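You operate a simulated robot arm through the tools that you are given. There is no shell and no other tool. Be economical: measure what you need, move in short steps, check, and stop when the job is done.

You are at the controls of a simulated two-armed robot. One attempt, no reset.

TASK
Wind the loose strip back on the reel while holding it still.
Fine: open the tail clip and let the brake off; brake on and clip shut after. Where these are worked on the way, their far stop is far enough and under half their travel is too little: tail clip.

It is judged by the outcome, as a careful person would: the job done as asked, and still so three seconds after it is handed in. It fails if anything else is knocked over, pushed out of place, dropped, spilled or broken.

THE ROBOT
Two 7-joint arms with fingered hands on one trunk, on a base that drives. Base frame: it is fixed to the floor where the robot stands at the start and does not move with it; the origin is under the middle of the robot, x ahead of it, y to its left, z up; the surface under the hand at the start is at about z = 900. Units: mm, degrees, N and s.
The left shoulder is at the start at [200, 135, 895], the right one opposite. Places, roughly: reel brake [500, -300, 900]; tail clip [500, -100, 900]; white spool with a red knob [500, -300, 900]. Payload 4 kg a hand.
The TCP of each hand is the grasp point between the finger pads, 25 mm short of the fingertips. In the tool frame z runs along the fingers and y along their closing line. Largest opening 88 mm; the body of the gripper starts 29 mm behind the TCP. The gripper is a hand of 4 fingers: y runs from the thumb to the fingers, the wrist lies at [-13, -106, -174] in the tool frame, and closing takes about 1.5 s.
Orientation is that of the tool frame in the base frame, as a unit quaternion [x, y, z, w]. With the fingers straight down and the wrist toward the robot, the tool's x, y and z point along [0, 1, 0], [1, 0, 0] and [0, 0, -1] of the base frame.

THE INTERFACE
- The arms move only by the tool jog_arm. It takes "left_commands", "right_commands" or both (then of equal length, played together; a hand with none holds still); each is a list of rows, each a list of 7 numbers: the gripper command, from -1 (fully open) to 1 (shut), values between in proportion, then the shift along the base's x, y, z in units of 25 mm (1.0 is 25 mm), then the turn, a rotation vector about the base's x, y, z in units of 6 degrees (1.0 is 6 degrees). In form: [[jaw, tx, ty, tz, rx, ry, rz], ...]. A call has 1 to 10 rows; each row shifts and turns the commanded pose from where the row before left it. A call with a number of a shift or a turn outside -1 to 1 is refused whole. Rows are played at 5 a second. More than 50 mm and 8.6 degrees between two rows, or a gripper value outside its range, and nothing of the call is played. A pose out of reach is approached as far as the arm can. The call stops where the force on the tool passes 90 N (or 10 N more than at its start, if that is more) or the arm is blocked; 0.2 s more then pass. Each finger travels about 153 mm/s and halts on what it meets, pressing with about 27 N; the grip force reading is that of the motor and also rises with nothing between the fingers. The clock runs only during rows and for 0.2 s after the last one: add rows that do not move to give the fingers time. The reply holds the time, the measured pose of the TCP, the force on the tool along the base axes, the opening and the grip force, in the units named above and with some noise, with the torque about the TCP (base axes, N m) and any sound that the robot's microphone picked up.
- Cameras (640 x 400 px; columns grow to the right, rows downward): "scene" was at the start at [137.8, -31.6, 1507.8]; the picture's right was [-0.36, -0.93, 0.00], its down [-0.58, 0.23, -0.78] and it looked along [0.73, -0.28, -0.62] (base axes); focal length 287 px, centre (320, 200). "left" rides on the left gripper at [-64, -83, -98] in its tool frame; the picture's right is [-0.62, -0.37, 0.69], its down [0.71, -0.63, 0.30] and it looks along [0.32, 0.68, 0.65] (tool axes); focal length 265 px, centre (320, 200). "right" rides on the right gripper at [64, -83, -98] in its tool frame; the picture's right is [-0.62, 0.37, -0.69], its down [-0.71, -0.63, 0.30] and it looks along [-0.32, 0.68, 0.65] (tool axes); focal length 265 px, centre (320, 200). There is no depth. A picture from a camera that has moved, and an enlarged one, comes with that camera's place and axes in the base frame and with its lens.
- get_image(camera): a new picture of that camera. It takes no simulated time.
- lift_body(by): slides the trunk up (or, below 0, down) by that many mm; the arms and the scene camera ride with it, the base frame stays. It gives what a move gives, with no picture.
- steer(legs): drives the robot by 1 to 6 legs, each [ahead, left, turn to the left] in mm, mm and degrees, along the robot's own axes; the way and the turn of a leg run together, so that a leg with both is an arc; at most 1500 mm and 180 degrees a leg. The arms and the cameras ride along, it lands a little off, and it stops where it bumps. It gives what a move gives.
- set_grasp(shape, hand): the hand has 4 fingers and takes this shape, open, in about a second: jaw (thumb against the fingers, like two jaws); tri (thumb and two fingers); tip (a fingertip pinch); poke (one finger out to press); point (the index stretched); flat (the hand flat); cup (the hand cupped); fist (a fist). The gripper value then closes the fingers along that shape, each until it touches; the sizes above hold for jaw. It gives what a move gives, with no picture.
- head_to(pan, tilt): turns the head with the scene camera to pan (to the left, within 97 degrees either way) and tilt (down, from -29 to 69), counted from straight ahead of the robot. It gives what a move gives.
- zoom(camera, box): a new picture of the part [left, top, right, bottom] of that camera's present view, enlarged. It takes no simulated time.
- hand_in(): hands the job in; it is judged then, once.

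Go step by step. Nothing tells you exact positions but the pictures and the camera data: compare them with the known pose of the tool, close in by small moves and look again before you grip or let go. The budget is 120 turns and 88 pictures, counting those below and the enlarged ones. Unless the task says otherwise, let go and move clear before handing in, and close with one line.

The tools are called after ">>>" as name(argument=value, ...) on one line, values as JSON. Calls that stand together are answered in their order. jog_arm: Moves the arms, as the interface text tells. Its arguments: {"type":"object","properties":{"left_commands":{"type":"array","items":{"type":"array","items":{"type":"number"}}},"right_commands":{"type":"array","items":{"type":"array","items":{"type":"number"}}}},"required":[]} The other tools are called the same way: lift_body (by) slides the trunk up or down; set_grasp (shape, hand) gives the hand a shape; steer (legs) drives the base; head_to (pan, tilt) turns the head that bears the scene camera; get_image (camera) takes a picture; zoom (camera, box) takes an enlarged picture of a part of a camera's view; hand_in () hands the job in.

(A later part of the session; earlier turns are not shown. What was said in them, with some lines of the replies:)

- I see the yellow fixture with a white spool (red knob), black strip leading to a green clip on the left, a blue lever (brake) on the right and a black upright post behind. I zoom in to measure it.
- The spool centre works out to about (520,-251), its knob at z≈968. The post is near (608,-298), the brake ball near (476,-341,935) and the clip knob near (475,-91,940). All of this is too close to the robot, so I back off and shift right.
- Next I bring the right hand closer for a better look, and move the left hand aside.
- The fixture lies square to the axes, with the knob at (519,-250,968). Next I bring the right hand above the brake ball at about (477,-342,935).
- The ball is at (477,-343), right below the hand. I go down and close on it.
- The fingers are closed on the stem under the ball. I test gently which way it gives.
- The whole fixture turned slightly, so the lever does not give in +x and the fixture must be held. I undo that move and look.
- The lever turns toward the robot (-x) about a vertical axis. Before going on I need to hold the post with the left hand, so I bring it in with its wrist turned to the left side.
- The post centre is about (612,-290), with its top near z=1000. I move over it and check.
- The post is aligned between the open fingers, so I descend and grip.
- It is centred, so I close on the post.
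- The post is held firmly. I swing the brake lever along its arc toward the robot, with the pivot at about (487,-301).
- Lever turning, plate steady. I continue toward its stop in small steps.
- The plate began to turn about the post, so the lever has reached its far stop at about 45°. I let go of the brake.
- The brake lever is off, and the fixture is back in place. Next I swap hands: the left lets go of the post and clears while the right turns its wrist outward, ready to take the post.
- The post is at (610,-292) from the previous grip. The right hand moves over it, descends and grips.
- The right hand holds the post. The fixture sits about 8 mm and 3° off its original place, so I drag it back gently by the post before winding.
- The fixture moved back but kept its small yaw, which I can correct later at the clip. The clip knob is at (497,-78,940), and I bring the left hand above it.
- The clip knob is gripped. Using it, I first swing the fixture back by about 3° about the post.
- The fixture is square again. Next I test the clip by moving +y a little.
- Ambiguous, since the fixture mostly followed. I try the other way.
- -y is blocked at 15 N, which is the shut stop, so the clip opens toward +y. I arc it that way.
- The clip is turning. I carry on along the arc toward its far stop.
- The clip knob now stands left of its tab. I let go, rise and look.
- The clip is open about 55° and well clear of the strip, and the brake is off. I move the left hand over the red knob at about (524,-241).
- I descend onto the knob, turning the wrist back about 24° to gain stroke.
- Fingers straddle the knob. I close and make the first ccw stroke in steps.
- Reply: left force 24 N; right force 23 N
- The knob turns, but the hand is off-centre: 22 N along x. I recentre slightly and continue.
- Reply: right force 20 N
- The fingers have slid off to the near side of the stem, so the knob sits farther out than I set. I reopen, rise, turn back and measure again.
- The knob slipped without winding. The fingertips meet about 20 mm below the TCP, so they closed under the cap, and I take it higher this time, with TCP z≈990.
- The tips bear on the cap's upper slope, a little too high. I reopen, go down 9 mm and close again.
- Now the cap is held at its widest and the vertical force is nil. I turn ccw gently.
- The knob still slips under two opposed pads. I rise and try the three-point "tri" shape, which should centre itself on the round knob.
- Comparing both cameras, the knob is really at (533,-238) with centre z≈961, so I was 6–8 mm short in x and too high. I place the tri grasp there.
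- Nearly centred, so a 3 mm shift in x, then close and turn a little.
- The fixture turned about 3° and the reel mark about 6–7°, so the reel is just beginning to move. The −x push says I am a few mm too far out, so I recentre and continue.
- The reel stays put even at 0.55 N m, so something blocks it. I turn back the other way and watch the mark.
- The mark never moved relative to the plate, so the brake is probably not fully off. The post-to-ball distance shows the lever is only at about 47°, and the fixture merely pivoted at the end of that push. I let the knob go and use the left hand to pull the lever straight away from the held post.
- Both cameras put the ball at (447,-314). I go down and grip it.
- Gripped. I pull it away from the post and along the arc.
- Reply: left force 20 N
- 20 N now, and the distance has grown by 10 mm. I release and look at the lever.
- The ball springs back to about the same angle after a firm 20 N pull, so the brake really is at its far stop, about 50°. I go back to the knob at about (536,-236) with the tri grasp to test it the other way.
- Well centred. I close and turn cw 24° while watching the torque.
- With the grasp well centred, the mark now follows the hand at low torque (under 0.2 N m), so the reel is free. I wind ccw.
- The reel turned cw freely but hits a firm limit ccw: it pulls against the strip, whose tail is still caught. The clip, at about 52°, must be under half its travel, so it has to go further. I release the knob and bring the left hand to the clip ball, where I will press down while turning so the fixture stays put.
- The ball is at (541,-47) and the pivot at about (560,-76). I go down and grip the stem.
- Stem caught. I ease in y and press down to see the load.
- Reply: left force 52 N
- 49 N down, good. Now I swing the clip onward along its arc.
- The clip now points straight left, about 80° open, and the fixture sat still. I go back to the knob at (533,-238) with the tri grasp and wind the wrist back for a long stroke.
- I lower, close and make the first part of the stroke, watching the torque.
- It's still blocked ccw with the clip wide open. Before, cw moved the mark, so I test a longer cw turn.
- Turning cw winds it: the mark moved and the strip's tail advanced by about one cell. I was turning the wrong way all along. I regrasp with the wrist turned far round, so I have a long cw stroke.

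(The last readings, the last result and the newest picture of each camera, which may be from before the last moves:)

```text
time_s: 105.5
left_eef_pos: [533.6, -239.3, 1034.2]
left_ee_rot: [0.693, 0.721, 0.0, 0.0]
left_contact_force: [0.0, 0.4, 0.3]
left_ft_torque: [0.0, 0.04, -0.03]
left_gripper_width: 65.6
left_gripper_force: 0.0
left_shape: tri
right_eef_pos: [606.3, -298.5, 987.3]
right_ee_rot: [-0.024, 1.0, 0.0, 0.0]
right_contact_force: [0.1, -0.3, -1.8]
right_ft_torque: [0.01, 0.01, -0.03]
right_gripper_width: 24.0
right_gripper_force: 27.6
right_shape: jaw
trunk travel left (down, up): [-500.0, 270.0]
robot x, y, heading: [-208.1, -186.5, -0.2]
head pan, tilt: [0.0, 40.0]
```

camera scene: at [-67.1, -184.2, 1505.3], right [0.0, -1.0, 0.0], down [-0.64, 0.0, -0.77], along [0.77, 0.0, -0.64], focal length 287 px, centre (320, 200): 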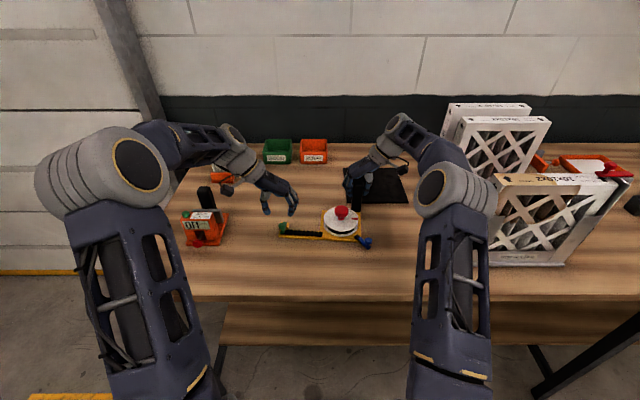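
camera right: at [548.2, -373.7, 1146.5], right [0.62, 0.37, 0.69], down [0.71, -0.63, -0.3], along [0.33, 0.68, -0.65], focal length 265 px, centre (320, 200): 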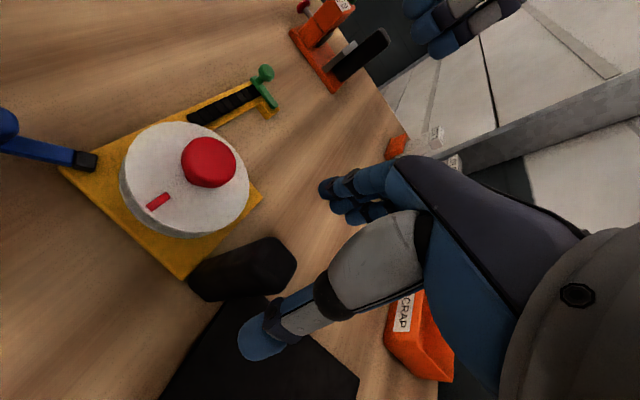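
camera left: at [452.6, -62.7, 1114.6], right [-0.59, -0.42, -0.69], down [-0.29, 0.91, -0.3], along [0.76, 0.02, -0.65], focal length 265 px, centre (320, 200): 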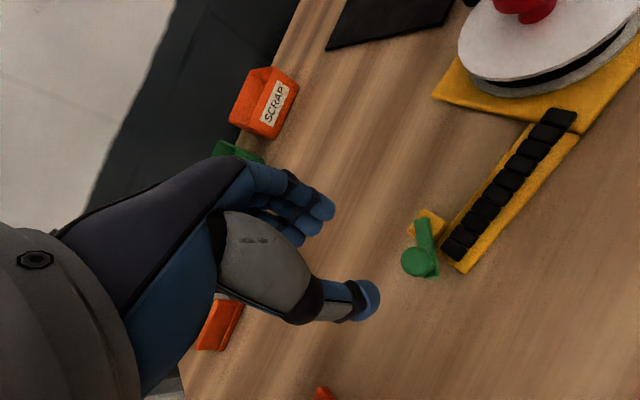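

>>> jog_arm(left_commands=[[-0.5, 0, 0, -0.8, 0, 0, 0], [-0.5, 0, 0, -0.8, 0, 0, 0], [-0.5, 0, 0, -0.72, 0, 0, 0], [-0.2, 0, 0, 0, 0, 0, 0], [0.2, 0, 0, 0, 0, 0, 0], [0.6, 0, 0, 0, 0, 0, 0], [1, 0, 0, 0, 0, 0, 0], [1, 0, 0, 0, 0, 0, 0]])

>>> jog_arm(left_commands=[[1, 0, 0, 0, 0, 0, -0.8], [1, 0, 0, 0, 0, 0, -0.8], [1, 0, 0, 0, 0, 0, -0.8], [1, 0, 0, 0, 0, 0, -0.8], [1, 0, 0, 0, 0, 0, -0.8], [1, 0, 0, 0, 0, 0, -0.8], [1, 0, 0, 0, 0, 0, -0.8], [1, 0, 0, 0, 0, 0, -0.8], [1, 0, 0, 0, 0, 0, -0.8], [1, 0, 0, 0, 0, 0, 0]])

```text
time_s: 107.3
left_eef_pos: [534.8, -238.3, 974.1]
left_ee_rot: [0.693, 0.721, -0.001, -0.001]
left_contact_force: [-1.5, 0.8, -1.0]
left_ft_torque: [-0.02, 0.13, -0.01]
left_gripper_width: 30.2
left_gripper_force: 27.4
left_shape: tri
right_eef_pos: [605.1, -298.8, 986.3]
right_ee_rot: [-0.024, 1.0, -0.001, 0.001]
right_contact_force: [1.3, -1.5, 0.4]
right_ft_torque: [0.07, -0.01, -0.04]
right_gripper_width: 24.1
right_gripper_force: 26.2
right_shape: jaw
trunk travel left (down, up): [-500.0, 270.0]
robot x, y, heading: [-213.5, -182.2, -0.0]
head pan, tilt: [0.0, 40.0]
```

```text
time_s: 109.5
left_eef_pos: [534.9, -237.9, 976.5]
left_ee_rot: [0.91, 0.415, 0.0, 0.0]
left_contact_force: [4.7, -2.6, -5.4]
left_ft_torque: [0.04, 0.06, 0.12]
left_gripper_width: 30.6
left_gripper_force: 27.4
left_shape: tri
right_eef_pos: [607.5, -297.5, 986.4]
right_ee_rot: [-0.025, 1.0, 0.0, -0.001]
right_contact_force: [-4.6, 2.0, 4.3]
right_ft_torque: [0.13, 0.09, 0.05]
right_gripper_width: 24.4
right_gripper_force: 27.6
right_shape: jaw
trunk travel left (down, up): [-500.0, 270.0]
robot x, y, heading: [-212.7, -183.6, -0.2]
head pan, tilt: [0.0, 40.0]
```

Low torque (0.12 N m), turning well. I continue the stroke, then look.

>>> jog_arm(left_commands=[[1, 0, 0, 0, 0, 0, -0.8], [1, 0, 0, 0, 0, 0, -0.8], [1, 0, 0, 0, 0, 0, -0.8], [1, 0, 0, 0, 0, 0, -0.8], [1, 0, 0, 0, 0, 0, -0.8], [1, 0, 0, 0, 0, 0, -0.8], [1, 0, 0, 0, 0, 0, -0.8], [1, 0, 0, 0, 0, 0, -0.8], [1, 0, 0, 0, 0, 0, -0.8], [1, 0, 0, 0, 0, 0, 0]])

>>> jog_arm(left_commands=[[1, 0, 0, 0, 0, 0, -0.8], [1, 0, 0, 0, 0, 0, -0.8], [1, 0, 0, 0, 0, 0, -0.8], [1, 0, 0, 0, 0, 0, -0.8], [1, 0, 0, 0, 0, 0, -0.8], [1, 0, 0, 0, 0, 0, -0.8], [1, 0, 0, 0, 0, 0, 0]])

>>> zoom(camera="scene", box=[260, 160, 400, 250])

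```text
time_s: 111.7
left_eef_pos: [534.6, -237.8, 975.1]
left_ee_rot: [0.999, 0.05, 0.0, 0.0]
left_contact_force: [11.7, -5.2, -3.8]
left_ft_torque: [-0.06, -0.09, 0.1]
left_gripper_width: 30.3
left_gripper_force: 26.5
left_shape: tri
right_eef_pos: [606.3, -297.1, 986.4]
right_ee_rot: [-0.025, 1.0, -0.001, 0.0]
right_contact_force: [-11.2, 5.4, 4.5]
right_ft_torque: [0.13, 0.22, 0.15]
right_gripper_width: 24.6
right_gripper_force: 27.1
right_shape: jaw
trunk travel left (down, up): [-500.0, 270.0]
robot x, y, heading: [-209.7, -182.2, -0.2]
head pan, tilt: [0.0, 40.0]
```

```text
time_s: 113.3
left_eef_pos: [533.6, -237.7, 977.3]
left_ee_rot: [0.98, -0.2, 0.001, 0.0]
left_contact_force: [9.1, -4.8, -4.8]
left_ft_torque: [0.1, -0.15, 0.07]
left_gripper_width: 28.1
left_gripper_force: 27.6
left_shape: tri
right_eef_pos: [607.2, -297.7, 986.9]
right_ee_rot: [-0.025, 1.0, 0.0, 0.0]
right_contact_force: [-6.7, 5.3, 6.7]
right_ft_torque: [0.19, 0.21, 0.12]
right_gripper_width: 24.6
right_gripper_force: 26.7
right_shape: jaw
trunk travel left (down, up): [-500.0, 270.0]
robot x, y, heading: [-209.0, -185.7, -0.1]
head pan, tilt: [0.0, 40.0]
```

```text
4.44 times, centred on (330, 205) of scene
camera zoom: at [-67.1, -184.2, 1505.3], right [0.0, -1.0, 0.0], down [-0.64, 0.0, -0.77], along [0.77, 0.0, -0.64], focal length 1277 px, centre (276, 178)
```

zoom: 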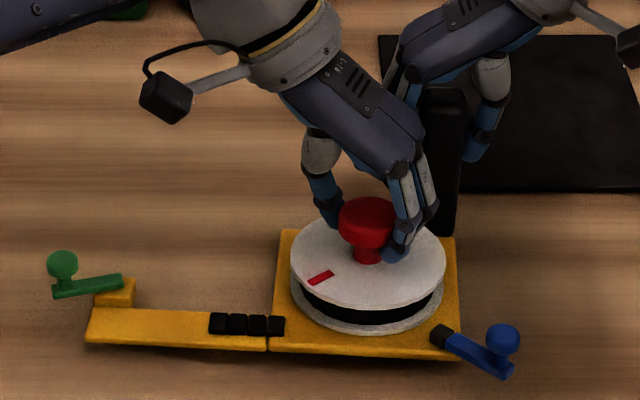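

Six cells are wound in and four remain. I regrasp for a second stroke, correcting the centre by about 3 mm.

>>> jog_arm(left_commands=[[0.4, 0, 0, 0, 0, 0, 0], [-0.2, 0, 0, 0, 0, 0, 0], [-0.5, 0, 0, 0, 0, 0, 0], [-0.5, 0, 0, 1, 0, 0, 0], [-0.5, 0, 0, 1, 0, 0, 1], [-0.5, 0, 0, 0.3, 0, 0, 1], [-0.5, 0.1, -0.1, 0, 0, 0, 1], [-0.5, 0, 0, 0, 0, 0, 1], [-0.5, 0, 0, 0, 0, 0, 1], [-0.5, 0, 0, 0, 0, 0, 1]])

>>> jog_arm(left_commands=[[-0.5, 0, 0, 0, 0, 0, 1], [-0.5, 0, 0, 0, 0, 0, 1], [-0.5, 0, 0, 0, 0, 0, 1], [-0.5, 0, 0, 0, 0, 0, 1], [-0.5, 0, 0, 0, 0, 0, 1], [-0.5, 0, 0, 0, 0, 0, 1], [-0.5, 0, 0, 0, 0, 0, 1], [-0.5, 0, 0, 0, 0, 0, 1], [-0.5, 0, 0, 0, 0, 0, 1], [-0.5, 0, 0, 0, 0, 0, 1]])

>>> jog_arm(left_commands=[[-0.5, 0, 0, 0, 0, 0, 1], [-0.5, 0, 0, 0, 0, 0, 1], [-0.5, 0, 0, 0, 0, 0, 1], [-0.5, 0, 0, -0.8, 0, 0, 0], [-0.5, 0, 0, -0.8, 0, 0, 0], [-0.5, 0, 0, -0.7, 0, 0, 0], [-0.2, 0, 0, 0, 0, 0, 0], [0.3, 0, 0, 0, 0, 0, 0], [1, 0, 0, 0, 0, 0, 0], [1, 0, 0, 0, 0, 0, 0]])

>>> jog_arm(left_commands=[[1, 0, 0, 0, 0, 0, 0], [1, 0, 0, 0, 0, 0, -0.8], [1, 0, 0, 0, 0, 0, -0.8], [1, 0, 0, 0, 0, 0, -0.8], [1, 0, 0, 0, 0, 0, -0.8], [1, 0, 0, 0, 0, 0, -0.8], [1, 0, 0, 0, 0, 0, -0.8], [1, 0, 0, 0, 0, 0, -0.8], [1, 0, 0, 0, 0, 0, 0]])

```text
time_s: 115.5
left_eef_pos: [536.1, -241.0, 1034.5]
left_ee_rot: [0.993, 0.115, 0.0, 0.0]
left_contact_force: [-0.8, 0.3, -0.8]
left_ft_torque: [-0.03, 0.01, -0.01]
left_gripper_width: 65.8
left_gripper_force: 0.0
left_shape: tri
right_eef_pos: [607.1, -298.3, 986.2]
right_ee_rot: [-0.026, 1.0, 0.0, -0.001]
right_contact_force: [-0.3, 0.1, -2.7]
right_ft_torque: [0.08, -0.02, 0.02]
right_gripper_width: 24.8
right_gripper_force: 27.0
right_shape: jaw
trunk travel left (down, up): [-500.0, 270.0]
robot x, y, heading: [-210.1, -181.7, -0.2]
head pan, tilt: [0.0, 40.0]
```

```text
time_s: 117.7
left_eef_pos: [537.0, -241.8, 1034.1]
left_ee_rot: [0.803, 0.596, 0.0, 0.001]
left_contact_force: [-0.8, 1.4, 0.6]
left_ft_torque: [0.01, 0.01, 0.01]
left_gripper_width: 65.6
left_gripper_force: 0.0
left_shape: tri
right_eef_pos: [606.6, -297.6, 986.9]
right_ee_rot: [-0.024, 1.0, 0.0, -0.001]
right_contact_force: [-0.1, -0.5, -2.2]
right_ft_torque: [0.04, -0.03, 0.01]
right_gripper_width: 24.7
right_gripper_force: 27.0
right_shape: jaw
trunk travel left (down, up): [-500.0, 270.0]
robot x, y, heading: [-209.5, -184.4, -0.4]
head pan, tilt: [0.0, 40.0]
```

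```text
time_s: 119.9
left_eef_pos: [535.9, -240.7, 976.8]
left_ee_rot: [0.7, 0.714, 0.0, 0.0]
left_contact_force: [-1.4, 1.4, -0.7]
left_ft_torque: [-0.02, 0.0, 0.0]
left_gripper_width: 31.3
left_gripper_force: 27.4
left_shape: tri
right_eef_pos: [607.4, -297.8, 986.7]
right_ee_rot: [-0.025, 1.0, 0.001, -0.001]
right_contact_force: [0.7, -1.0, -3.3]
right_ft_torque: [0.07, -0.01, 0.0]
right_gripper_width: 24.5
right_gripper_force: 26.9
right_shape: jaw
trunk travel left (down, up): [-500.0, 270.0]
robot x, y, heading: [-213.2, -184.7, 0.0]
head pan, tilt: [0.0, 40.0]
```

```text
time_s: 121.9
left_eef_pos: [535.2, -242.3, 977.3]
left_ee_rot: [0.877, 0.48, 0.0, 0.0]
left_contact_force: [6.1, -2.5, 1.0]
left_ft_torque: [-0.07, -0.14, 0.03]
left_gripper_width: 31.1
left_gripper_force: 27.1
left_shape: tri
right_eef_pos: [606.5, -297.3, 987.4]
right_ee_rot: [-0.026, 1.0, 0.0, 0.0]
right_contact_force: [-5.2, 1.4, -3.4]
right_ft_torque: [0.08, 0.12, 0.0]
right_gripper_width: 24.6
right_gripper_force: 27.1
right_shape: jaw
trunk travel left (down, up): [-500.0, 270.0]
robot x, y, heading: [-210.8, -182.6, -0.2]
head pan, tilt: [0.0, 40.0]
```

>>> jog_arm(left_commands=[[1, 0, 0, 0, 0, 0, -0.8], [1, 0, 0, 0, 0, 0, -0.8], [1, 0, 0, 0, 0, 0, -0.8], [1, 0, 0, 0, 0, 0, -0.8], [1, 0, 0, 0, 0, 0, -0.8], [1, 0, 0, 0, 0, 0, -0.8], [1, 0, 0, 0, 0, 0, -0.8], [1, 0, 0, 0, 0, 0, -0.8], [1, 0, 0, 0, 0, 0, 0]])

>>> zoom(camera="scene", box=[260, 160, 400, 250])

```text
time_s: 123.9
left_eef_pos: [537.5, -240.6, 978.0]
left_ee_rot: [0.986, 0.165, 0.0, 0.0]
left_contact_force: [7.9, -6.9, 2.5]
left_ft_torque: [-0.21, -0.2, 0.09]
left_gripper_width: 31.0
left_gripper_force: 27.9
left_shape: tri
right_eef_pos: [606.3, -297.7, 987.0]
right_ee_rot: [-0.025, 1.0, -0.001, 0.0]
right_contact_force: [-9.7, 6.2, -3.7]
right_ft_torque: [0.15, 0.12, 0.03]
right_gripper_width: 24.7
right_gripper_force: 27.2
right_shape: jaw
trunk travel left (down, up): [-500.0, 270.0]
robot x, y, heading: [-212.9, -187.9, -0.5]
head pan, tilt: [0.0, 40.0]
```

```text
4.44 times, centred on (330, 205) of scene
camera zoom: at [-67.1, -184.2, 1505.3], right [0.0, -1.0, 0.0], down [-0.64, 0.0, -0.77], along [0.77, 0.0, -0.64], focal length 1277 px, centre (276, 178)
```

zoom: 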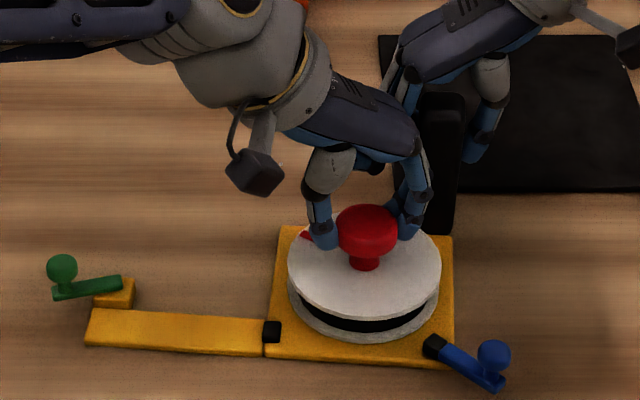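

One cell left. I wind the last bit until the torque rises.

>>> jog_arm(left_commands=[[1, 0, 0, 0, 0, 0, -0.7], [1, 0, 0, 0, 0, 0, -0.7], [1, 0, 0, 0, 0, 0, -0.7], [1, 0, 0, 0, 0, 0, -0.7], [1, 0, 0, 0, 0, 0, -0.7], [1, 0, 0, 0, 0, 0, 0]])

>>> zoom(camera="scene", box=[260, 160, 400, 250])

```text
time_s: 125.3
left_eef_pos: [535.7, -240.8, 977.6]
left_ee_rot: [1.0, -0.018, 0.0, 0.0]
left_contact_force: [8.6, -5.6, 0.8]
left_ft_torque: [-0.22, -0.12, 0.07]
left_gripper_width: 31.0
left_gripper_force: 27.3
left_shape: tri
right_eef_pos: [605.9, -297.2, 986.8]
right_ee_rot: [-0.025, 1.0, -0.001, 0.0]
right_contact_force: [-9.1, 6.4, -2.5]
right_ft_torque: [0.16, 0.13, 0.02]
right_gripper_width: 24.3
right_gripper_force: 27.2
right_shape: jaw
trunk travel left (down, up): [-500.0, 270.0]
robot x, y, heading: [-211.5, -183.7, -0.2]
head pan, tilt: [0.0, 40.0]
```

```text
4.44 times, centred on (330, 205) of scene
camera zoom: at [-67.1, -184.2, 1505.3], right [0.0, -1.0, 0.0], down [-0.64, 0.0, -0.77], along [0.77, 0.0, -0.64], focal length 1277 px, centre (276, 178)
```

zoom: 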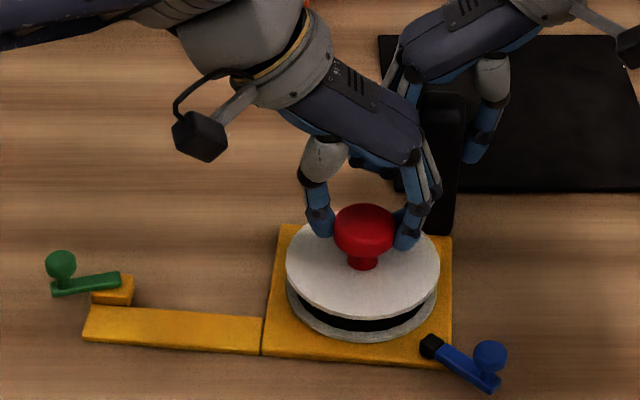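

The strip is fully wound in. I add a small margin turn, then take the left hand to the brake ball at about (451,-313), with the right hand still holding the post.

>>> jog_arm(left_commands=[[1, 0, 0, 0, 0, 0, -0.8], [1, 0, 0, 0, 0, 0, -0.7], [1, 0, 0, 0, 0, 0, 0], [0.4, 0, 0, 0, 0, 0, 0], [-0.4, 0, 0, 0, 0, 0, 0], [-0.8, 0, 0, 0, 0, 0, 0], [-0.8, 0, 0, 1, 0, 0, 0], [-0.8, 0, 0, 1, 0, 0, 0], [-0.8, -0.8, -0.7, 0, 0, 0, 1], [-0.8, -0.8, -0.7, 0, 0, 0, 1]])

>>> set_grasp(hand="left", shape="jaw")

>>> jog_arm(left_commands=[[-0.8, -0.8, -0.7, 0, 0, 0, 1], [-0.5, -0.8, -0.7, 0, 0, 0, 1], [-0.2, -0.2, -0.1, -0.3, 0, 0, 1], [0, 0, 0, -0.3, 0, 0, 1], [0, 0, 0, 0, 0, 0, 1], [0, 0, 0, 0, 0, 0, 1], [0, 0, 0, 0, 0, 0, 0]])

>>> get_image(camera="left")

```text
time_s: 127.5
left_eef_pos: [495.6, -273.9, 1026.6]
left_ee_rot: [1.0, 0.009, 0.001, 0.0]
left_contact_force: [-0.4, 0.7, 0.5]
left_ft_torque: [0.03, 0.04, -0.01]
left_gripper_width: 79.2
left_gripper_force: 0.1
left_shape: tri
right_eef_pos: [606.1, -298.2, 986.4]
right_ee_rot: [-0.025, 1.0, 0.001, 0.0]
right_contact_force: [-0.1, -0.8, -1.0]
right_ft_torque: [0.06, -0.04, 0.0]
right_gripper_width: 24.3
right_gripper_force: 27.0
right_shape: jaw
trunk travel left (down, up): [-500.0, 270.0]
robot x, y, heading: [-211.8, -181.0, -0.2]
head pan, tilt: [0.0, 40.0]
```

```text
time_s: 128.4
left_eef_pos: [496.5, -275.3, 1027.1]
left_ee_rot: [1.0, 0.01, 0.0, 0.001]
left_contact_force: [-0.8, 0.0, -0.7]
left_ft_torque: [0.01, -0.01, 0.02]
left_gripper_width: 87.8
left_gripper_force: 0.0
left_shape: jaw
right_eef_pos: [606.8, -297.0, 986.8]
right_ee_rot: [-0.025, 1.0, 0.0, 0.0]
right_contact_force: [-0.4, -0.5, -2.4]
right_ft_torque: [0.12, -0.04, 0.02]
right_gripper_width: 24.5
right_gripper_force: 26.9
right_shape: jaw
trunk travel left (down, up): [-500.0, 270.0]
robot x, y, heading: [-208.8, -183.4, -0.2]
head pan, tilt: [0.0, 40.0]
```

```text
time_s: 130.0
left_eef_pos: [452.1, -313.2, 1010.6]
left_ee_rot: [0.948, 0.317, 0.001, 0.0]
left_contact_force: [-0.1, -0.3, -0.7]
left_ft_torque: [-0.02, 0.03, 0.02]
left_gripper_width: 44.4
left_gripper_force: 0.1
left_shape: jaw
right_eef_pos: [607.1, -297.1, 987.9]
right_ee_rot: [-0.024, 1.0, 0.0, 0.0]
right_contact_force: [-0.5, -0.6, -1.9]
right_ft_torque: [0.07, -0.06, -0.01]
right_gripper_width: 24.4
right_gripper_force: 26.8
right_shape: jaw
trunk travel left (down, up): [-500.0, 270.0]
robot x, y, heading: [-209.9, -183.1, -0.3]
head pan, tilt: [0.0, 40.0]
```

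```text
4 pictures are left
camera left: at [348.9, -285.3, 1109.7], right [-0.72, -0.08, -0.69], down [0.19, 0.93, -0.3], along [0.67, -0.35, -0.65], focal length 265 px, centre (320, 200)
```

left: 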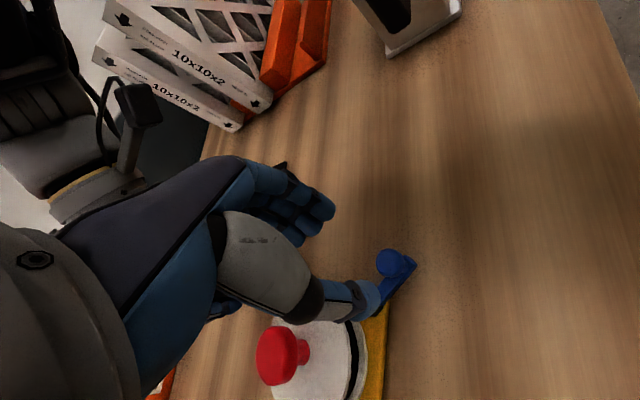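

The ball is at (450,-315), right below. I descend and grip.

>>> jog_arm(left_commands=[[0, -0.06, -0.06, -0.7, 0, 0, 0], [0, 0, 0, -0.8, 0, 0, 0], [0, 0, 0, -0.8, 0, 0, 0], [0, 0, 0, -0.4, 0, 0, 0], [0.4, 0, 0, 0, 0, 0, 0], [0.7, 0, 0, 0, 0, 0, 0], [1, 0, 0, 0, 0, 0, 0], [1, 0, 0, 0, 0, 0, 0]])

>>> jog_arm(left_commands=[[1, 0, 0, -0.12, 0, 0, 0], [1, 0, 0, -0.12, 0, 0, 0], [1, 0, 0, 0, 0, 0, 0]])

```text
time_s: 131.8
left_eef_pos: [449.8, -314.3, 946.8]
left_ee_rot: [0.948, 0.317, 0.0, 0.001]
left_contact_force: [-1.1, 0.5, -1.2]
left_ft_torque: [-0.36, -0.08, 0.05]
left_gripper_width: 5.9
left_gripper_force: 26.6
left_shape: jaw
right_eef_pos: [606.1, -298.0, 987.1]
right_ee_rot: [-0.025, 1.0, 0.0, 0.0]
right_contact_force: [1.5, -0.2, -0.8]
right_ft_torque: [0.05, -0.05, 0.01]
right_gripper_width: 24.4
right_gripper_force: 26.9
right_shape: jaw
trunk travel left (down, up): [-500.0, 270.0]
robot x, y, heading: [-209.5, -186.9, -0.4]
head pan, tilt: [0.0, 40.0]
```

```text
time_s: 132.6
left_eef_pos: [450.3, -315.4, 940.6]
left_ee_rot: [0.948, 0.318, 0.001, 0.002]
left_contact_force: [-1.9, -2.3, 20.4]
left_ft_torque: [-0.27, -0.05, 0.07]
left_gripper_width: 6.6
left_gripper_force: 26.8
left_shape: jaw
right_eef_pos: [606.5, -298.2, 986.6]
right_ee_rot: [-0.024, 1.0, -0.001, 0.0]
right_contact_force: [0.0, -1.4, 0.5]
right_ft_torque: [0.3, -0.04, 0.04]
right_gripper_width: 24.3
right_gripper_force: 26.7
right_shape: jaw
trunk travel left (down, up): [-500.0, 270.0]
robot x, y, heading: [-208.3, -184.4, -0.3]
head pan, tilt: [0.0, 40.0]
```

20 N down. I swing the lever back to the brake-on side.

>>> jog_arm(left_commands=[[1, 0.26, -0.22, 0, 0, 0, 0], [1, 0.3, -0.16, 0, 0, 0, 0], [1, 0.34, -0.08, 0, 0, 0, 0], [1, 0, 0, 0, 0, 0, 0]])

>>> jog_arm(left_commands=[[1, 0.2, 0, 0, 0, 0, 0], [1, 0.16, 0.02, 0, 0, 0, 0], [1, 0, 0, 0, 0, 0, 0]])

```text
time_s: 133.6
left_eef_pos: [471.7, -326.5, 940.1]
left_ee_rot: [0.948, 0.318, 0.0, 0.0]
left_contact_force: [-2.4, 6.6, 14.7]
left_ft_torque: [-0.09, 0.01, 0.14]
left_gripper_width: 5.9
left_gripper_force: 26.9
left_shape: jaw
right_eef_pos: [606.6, -297.4, 987.2]
right_ee_rot: [-0.025, 1.0, 0.0, 0.0]
right_contact_force: [-2.4, -2.2, 3.9]
right_ft_torque: [0.25, 0.06, 0.01]
right_gripper_width: 24.2
right_gripper_force: 27.3
right_shape: jaw
trunk travel left (down, up): [-500.0, 270.0]
robot x, y, heading: [-212.6, -181.0, -0.1]
head pan, tilt: [0.0, 40.0]
```

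```text
time_s: 134.4
left_eef_pos: [479.8, -328.0, 938.4]
left_ee_rot: [0.949, 0.316, -0.001, 0.0]
left_contact_force: [-11.7, -1.9, 13.8]
left_ft_torque: [-0.28, 0.09, 0.02]
left_gripper_width: 5.8
left_gripper_force: 27.4
left_shape: jaw
right_eef_pos: [606.0, -297.1, 986.4]
right_ee_rot: [-0.023, 1.0, 0.001, 0.0]
right_contact_force: [4.0, 0.1, 3.9]
right_ft_torque: [0.38, -0.08, 0.01]
right_gripper_width: 24.0
right_gripper_force: 26.4
right_shape: jaw
trunk travel left (down, up): [-500.0, 270.0]
robot x, y, heading: [-212.0, -180.2, -0.0]
head pan, tilt: [0.0, 40.0]
```

11.7 N at the stop, so the brake is on. I nudge it once more, release, and head for the clip ball at about (528,-45).

>>> jog_arm(left_commands=[[1, 0.1, 0, 0, 0, 0, 0], [1, 0, 0, 0.1, 0, 0, 0], [0.4, 0, 0, 0, 0, 0, 0], [0, 0, 0, 0, 0, 0, 0], [-0.2, 0, 0, 0.8, 0, 0, 0], [-0.2, 0, 0, 1, 0, 0, 0], [-0.2, 0, 0, 1, 0, 0, 0], [-0.2, 0.2, 1, 0.3, 0, 0, 0], [-0.2, 0.2, 1, 0, 0, 0, 0], [-0.2, 0.2, 1, 0, 0, 0, 0]])

>>> jog_arm(left_commands=[[-0.2, 0.2, 1, 0, 0, 0, 0], [-0.2, 0.2, 1, 0, 0, 0, 0], [-0.2, 0.2, 1, 0, 0, 0, 0], [-0.2, 0.2, 1, 0, 0, 0, 0], [-0.2, 0.2, 1, 0, 0, 0, 0], [0, 0.2, 1, 0, 0, 0, 0], [0, 0, 1, 0, 0, 0, 0], [0, 0, 1, -0.4, 0, 0, 0], [0, 0, 0.3, 0, 0, 0, 0], [0, 0, 0, 0, 0, 0, 0]])

>>> get_image(camera="left")

```text
time_s: 136.6
left_eef_pos: [500.4, -255.2, 1018.2]
left_ee_rot: [0.948, 0.318, 0.0, 0.0]
left_contact_force: [0.0, 0.3, -0.4]
left_ft_torque: [-0.01, -0.01, 0.0]
left_gripper_width: 52.3
left_gripper_force: 0.0
left_shape: jaw
right_eef_pos: [606.6, -298.5, 986.4]
right_ee_rot: [-0.024, 1.0, 0.001, 0.0]
right_contact_force: [0.0, 0.3, -2.1]
right_ft_torque: [-0.03, -0.01, -0.06]
right_gripper_width: 24.5
right_gripper_force: 27.4
right_shape: jaw
trunk travel left (down, up): [-500.0, 270.0]
robot x, y, heading: [-212.3, -181.5, -0.5]
head pan, tilt: [0.0, 40.0]
```

```text
time_s: 138.8
left_eef_pos: [526.6, -43.2, 1007.8]
left_ee_rot: [0.948, 0.317, 0.0, 0.0]
left_contact_force: [0.1, 0.4, -0.3]
left_ft_torque: [-0.01, 0.01, -0.01]
left_gripper_width: 44.5
left_gripper_force: 0.1
left_shape: jaw
right_eef_pos: [606.2, -298.5, 987.4]
right_ee_rot: [-0.024, 1.0, 0.0, 0.0]
right_contact_force: [-0.1, 0.5, -1.3]
right_ft_torque: [-0.02, 0.0, -0.02]
right_gripper_width: 24.6
right_gripper_force: 27.1
right_shape: jaw
trunk travel left (down, up): [-500.0, 270.0]
robot x, y, heading: [-211.4, -183.8, -0.2]
head pan, tilt: [0.0, 40.0]
```

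```text
3 pictures are left
camera left: at [425.4, -15.3, 1106.7], right [-0.72, -0.08, -0.69], down [0.19, 0.93, -0.3], along [0.67, -0.35, -0.65], focal length 265 px, centre (320, 200)
```

left: 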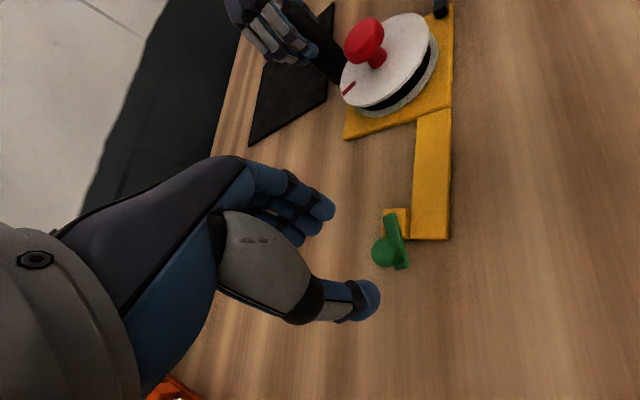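

The ball is at about (530,-50). I descend and grip.

>>> jog_arm(left_commands=[[0, 0.12, -0.26, -0.7, 0, 0, 0], [0, 0, 0, -0.8, 0, 0, 0], [0, 0, 0, -0.8, 0, 0, 0], [0, 0, 0, -0.3, 0, 0, 0], [0.4, 0, 0, 0, 0, 0, 0], [0.7, 0, 0, 0, 0, 0, 0], [1, 0, 0, 0, 0, 0, 0], [1, 0, 0, 0, 0, 0, 0]])

>>> jog_arm(left_commands=[[1, 0, 0, -0.12, 0, 0, 0], [1, 0, 0, -0.12, 0, 0, 0], [1, 0, 0, 0, 0, 0, 0]])

```text
time_s: 140.6
left_eef_pos: [531.4, -51.0, 943.9]
left_ee_rot: [0.948, 0.317, 0.0, 0.0]
left_contact_force: [0.4, -0.8, 0.1]
left_ft_torque: [-0.02, 0.0, 0.01]
left_gripper_width: 2.4
left_gripper_force: 26.8
left_shape: jaw
right_eef_pos: [606.7, -297.4, 986.5]
right_ee_rot: [-0.026, 1.0, 0.001, 0.0]
right_contact_force: [0.2, 0.7, -1.7]
right_ft_torque: [-0.01, 0.0, 0.01]
right_gripper_width: 24.3
right_gripper_force: 27.0
right_shape: jaw
trunk travel left (down, up): [-500.0, 270.0]
robot x, y, heading: [-210.5, -184.5, -0.3]
head pan, tilt: [0.0, 40.0]
```

```text
time_s: 141.4
left_eef_pos: [532.5, -51.5, 936.2]
left_ee_rot: [0.948, 0.318, 0.0, 0.001]
left_contact_force: [-0.5, -0.4, 0.5]
left_ft_torque: [0.03, 0.02, -0.02]
left_gripper_width: 2.4
left_gripper_force: 27.0
left_shape: jaw
right_eef_pos: [607.1, -298.0, 987.3]
right_ee_rot: [-0.025, 1.0, 0.0, 0.001]
right_contact_force: [-0.3, -0.3, -2.5]
right_ft_torque: [0.01, 0.02, 0.0]
right_gripper_width: 24.4
right_gripper_force: 27.3
right_shape: jaw
trunk travel left (down, up): [-500.0, 270.0]
robot x, y, heading: [-210.5, -184.1, -0.2]
head pan, tilt: [0.0, 40.0]
```

The fingers closed empty. One look to see where the ball is relative to them.

>>> zoom(camera="left", box=[240, 140, 480, 340])

```text
2.00 times, centred on (360, 240) of left
camera zoom: at [430.1, -23.6, 1036.0], right [-0.72, -0.08, -0.69], down [0.19, 0.93, -0.3], along [0.67, -0.35, -0.65], focal length 531 px, centre (240, 120)
```

zoom: 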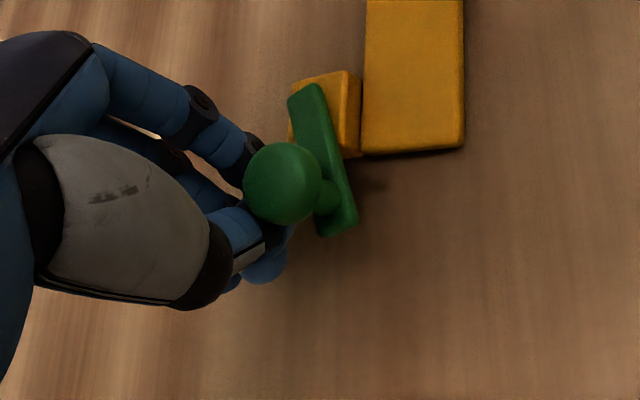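

The ball is at about (518,-57), just on the robot side of my closed fingers. I rise, shift and regrip.

>>> jog_arm(left_commands=[[1, 0, 0, 0.9, 0, 0, 0], [1, 0, 0, 0.9, 0, 0, 0], [0.5, 0, 0, 0.9, 0, 0, 0], [0, -0.58, -0.24, 0, 0, 0, 0], [0, 0, 0, -0.6, 0, 0, 0], [0, 0, 0, -0.9, 0, 0, 0], [0, 0, 0, -0.9, 0, 0, 0], [0.5, 0, 0, 0, 0, 0, 0], [1, 0, 0, 0, 0, 0, 0], [1, 0, 0, 0, 0, 0, 0]])

```text
time_s: 143.6
left_eef_pos: [516.7, -55.8, 944.0]
left_ee_rot: [0.948, 0.318, -0.001, 0.0]
left_contact_force: [-3.7, 8.8, 0.4]
left_ft_torque: [0.1, 0.03, -0.02]
left_gripper_width: 8.2
left_gripper_force: 26.6
left_shape: jaw
right_eef_pos: [607.8, -299.2, 987.6]
right_ee_rot: [-0.023, 1.0, 0.0, 0.0]
right_contact_force: [2.3, -8.2, -1.1]
right_ft_torque: [-0.16, -0.08, -0.02]
right_gripper_width: 24.2
right_gripper_force: 27.7
right_shape: jaw
trunk travel left (down, up): [-500.0, 270.0]
robot x, y, heading: [-209.6, -183.8, -0.5]
head pan, tilt: [0.0, 40.0]
```

Gripped this time. I swing it shut along the arc with light downward pressure.

>>> jog_arm(left_commands=[[1, -0.05, 0, -0.2, 0, 0, 0], [1, -0.25, -0.04, 0, 0, 0, 0], [1, -0.25, -0.1, 0, 0, 0, 0], [1, -0.2, -0.18, 0, 0, 0, 0], [1, -0.17, -0.2, 0, 0, 0, 0], [1, 0, 0, 0, 0, 0, 0]])

>>> jog_arm(left_commands=[[1, -0.13, -0.24, 0, 0, 0, 0], [1, -0.09, -0.24, 0, 0, 0, 0], [1, -0.04, -0.24, 0, 0, 0, 0], [1, 0, 0, 0, 0, 0, 0]])

```text
time_s: 145.0
left_eef_pos: [496.6, -71.3, 941.5]
left_ee_rot: [0.948, 0.318, 0.002, 0.002]
left_contact_force: [4.7, 1.0, 38.1]
left_ft_torque: [-0.46, 0.06, 0.12]
left_gripper_width: 9.3
left_gripper_force: 27.4
left_shape: jaw
right_eef_pos: [605.7, -299.3, 987.1]
right_ee_rot: [-0.024, 1.0, 0.0, 0.0]
right_contact_force: [5.4, -9.1, -1.4]
right_ft_torque: [-0.24, -0.08, -0.05]
right_gripper_width: 24.0
right_gripper_force: 27.1
right_shape: jaw
trunk travel left (down, up): [-500.0, 270.0]
robot x, y, heading: [-207.9, -180.6, -0.1]
head pan, tilt: [0.0, 40.0]
```

```text
time_s: 146.0
left_eef_pos: [490.6, -85.0, 940.4]
left_ee_rot: [0.948, 0.32, 0.002, 0.0]
left_contact_force: [3.9, 23.8, 36.9]
left_ft_torque: [-0.03, 0.37, -0.01]
left_gripper_width: 8.7
left_gripper_force: 27.1
left_shape: jaw
right_eef_pos: [606.4, -298.0, 987.4]
right_ee_rot: [-0.023, 1.0, 0.001, 0.001]
right_contact_force: [4.4, -9.9, -0.2]
right_ft_torque: [-0.24, -0.1, -0.01]
right_gripper_width: 24.3
right_gripper_force: 27.1
right_shape: jaw
trunk travel left (down, up): [-500.0, 270.0]
robot x, y, heading: [-210.7, -185.9, -0.2]
head pan, tilt: [0.0, 40.0]
```

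24 N against the shut stop. I ease off, open, move the left hand clear and check.

>>> jog_arm(left_commands=[[1, 0, 0.05, 0.2, 0, 0, 0], [0.5, 0, 0, 0, 0, 0, 0], [0, 0, 0, 0, 0, 0, 0], [-0.2, 0, 0, 0.7, 0, 0, 0], [-0.2, 0, 0, 1, 0, 0, 0], [-0.2, 0, 0, 1, 0, 0, 0], [-0.2, 0, 0.8, 1, 0, 0, 0], [-0.2, 0, 1, 1, 0, 0, 0], [-0.2, 0, 1, 0.5, 0, 0, 0], [-0.2, 0, 1, 0, 0, 0, 0]])

>>> zoom(camera="scene", box=[265, 180, 395, 250])

```text
time_s: 148.2
left_eef_pos: [489.6, 11.2, 1075.5]
left_ee_rot: [0.948, 0.317, 0.0, 0.0]
left_contact_force: [0.2, 0.3, 0.1]
left_ft_torque: [0.02, -0.01, 0.0]
left_gripper_width: 52.3
left_gripper_force: 0.0
left_shape: jaw
right_eef_pos: [606.1, -298.9, 988.2]
right_ee_rot: [-0.024, 1.0, 0.0, 0.0]
right_contact_force: [0.2, -0.5, -1.7]
right_ft_torque: [0.0, -0.03, -0.01]
right_gripper_width: 24.3
right_gripper_force: 27.2
right_shape: jaw
trunk travel left (down, up): [-500.0, 270.0]
robot x, y, heading: [-209.4, -184.1, 0.2]
head pan, tilt: [0.0, 40.0]
```

```text
4.92 times, centred on (330, 215) of scene
camera zoom: at [-67.1, -184.3, 1505.3], right [0.0, -1.0, 0.0], down [-0.64, 0.0, -0.77], along [0.77, 0.0, -0.64], focal length 1415 px, centre (271, 126)
```

zoom: 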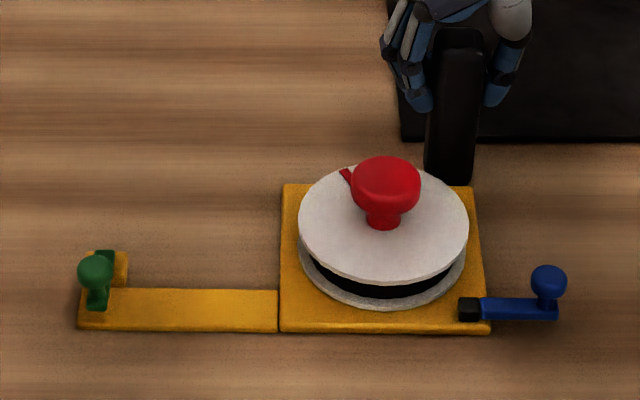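

The strip is wound in, the brake is on, the clip is shut and the fixture sits square. The right hand lets go of the post and rises clear.

>>> jog_arm(right_commands=[[0.5, 0, 0, 0, 0, 0, 0], [0, 0, 0, 0, 0, 0, 0], [-0.6, 0, 0, 0, 0, 0, 0], [-1, 0, 0, 0, 0, 0, 0], [-1, 0, 0, 0.6, 0, 0, 0], [-1, 0, 0, 1, 0, 0, 0], [-1, 0, 0, 1, 0, 0, 0], [-1, 0, 0, 1, 0, 0, 0], [-1, 0, -0.5, 1, 0, 0, 0], [-1, 0, -0.5, 0.5, 0, 0, 0]])

>>> zoom(camera="scene", box=[250, 150, 420, 260])

```text
time_s: 150.4
left_eef_pos: [489.4, 11.8, 1075.0]
left_ee_rot: [0.948, 0.318, 0.0, 0.0]
left_contact_force: [0.0, -0.4, 0.1]
left_ft_torque: [0.0, -0.03, 0.0]
left_gripper_width: 52.5
left_gripper_force: 0.1
left_shape: jaw
right_eef_pos: [598.9, -323.5, 1114.7]
right_ee_rot: [-0.026, 1.0, 0.0, 0.001]
right_contact_force: [-0.5, -0.1, -0.5]
right_ft_torque: [-0.01, 0.0, 0.0]
right_gripper_width: 88.0
right_gripper_force: 0.1
right_shape: jaw
right hand out of reach, approached as far as the arm can: row 10
trunk travel left (down, up): [-500.0, 270.0]
robot x, y, heading: [-209.5, -183.1, -0.1]
head pan, tilt: [0.0, 40.0]
```

```text
3.64 times, centred on (335, 205) of scene
camera zoom: at [-67.1, -184.1, 1505.3], right [0.0, -1.0, 0.0], down [-0.64, 0.0, -0.77], along [0.77, 0.0, -0.64], focal length 1045 px, centre (266, 182)
```

zoom: 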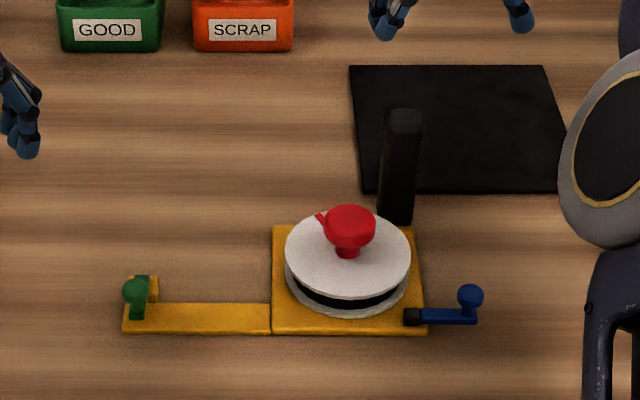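

Both hands are clear and everything is in its final state, so I hand in.

>>> hand_in()

```text
The job is handed in.
```

The strip is wound fully back on the reel, with the brake on, the clip shut and both hands clear. The fixture slid a few millimetres and turned several degrees along the way, including once before I was holding it, but in the last picture it sits square and close to where it started.
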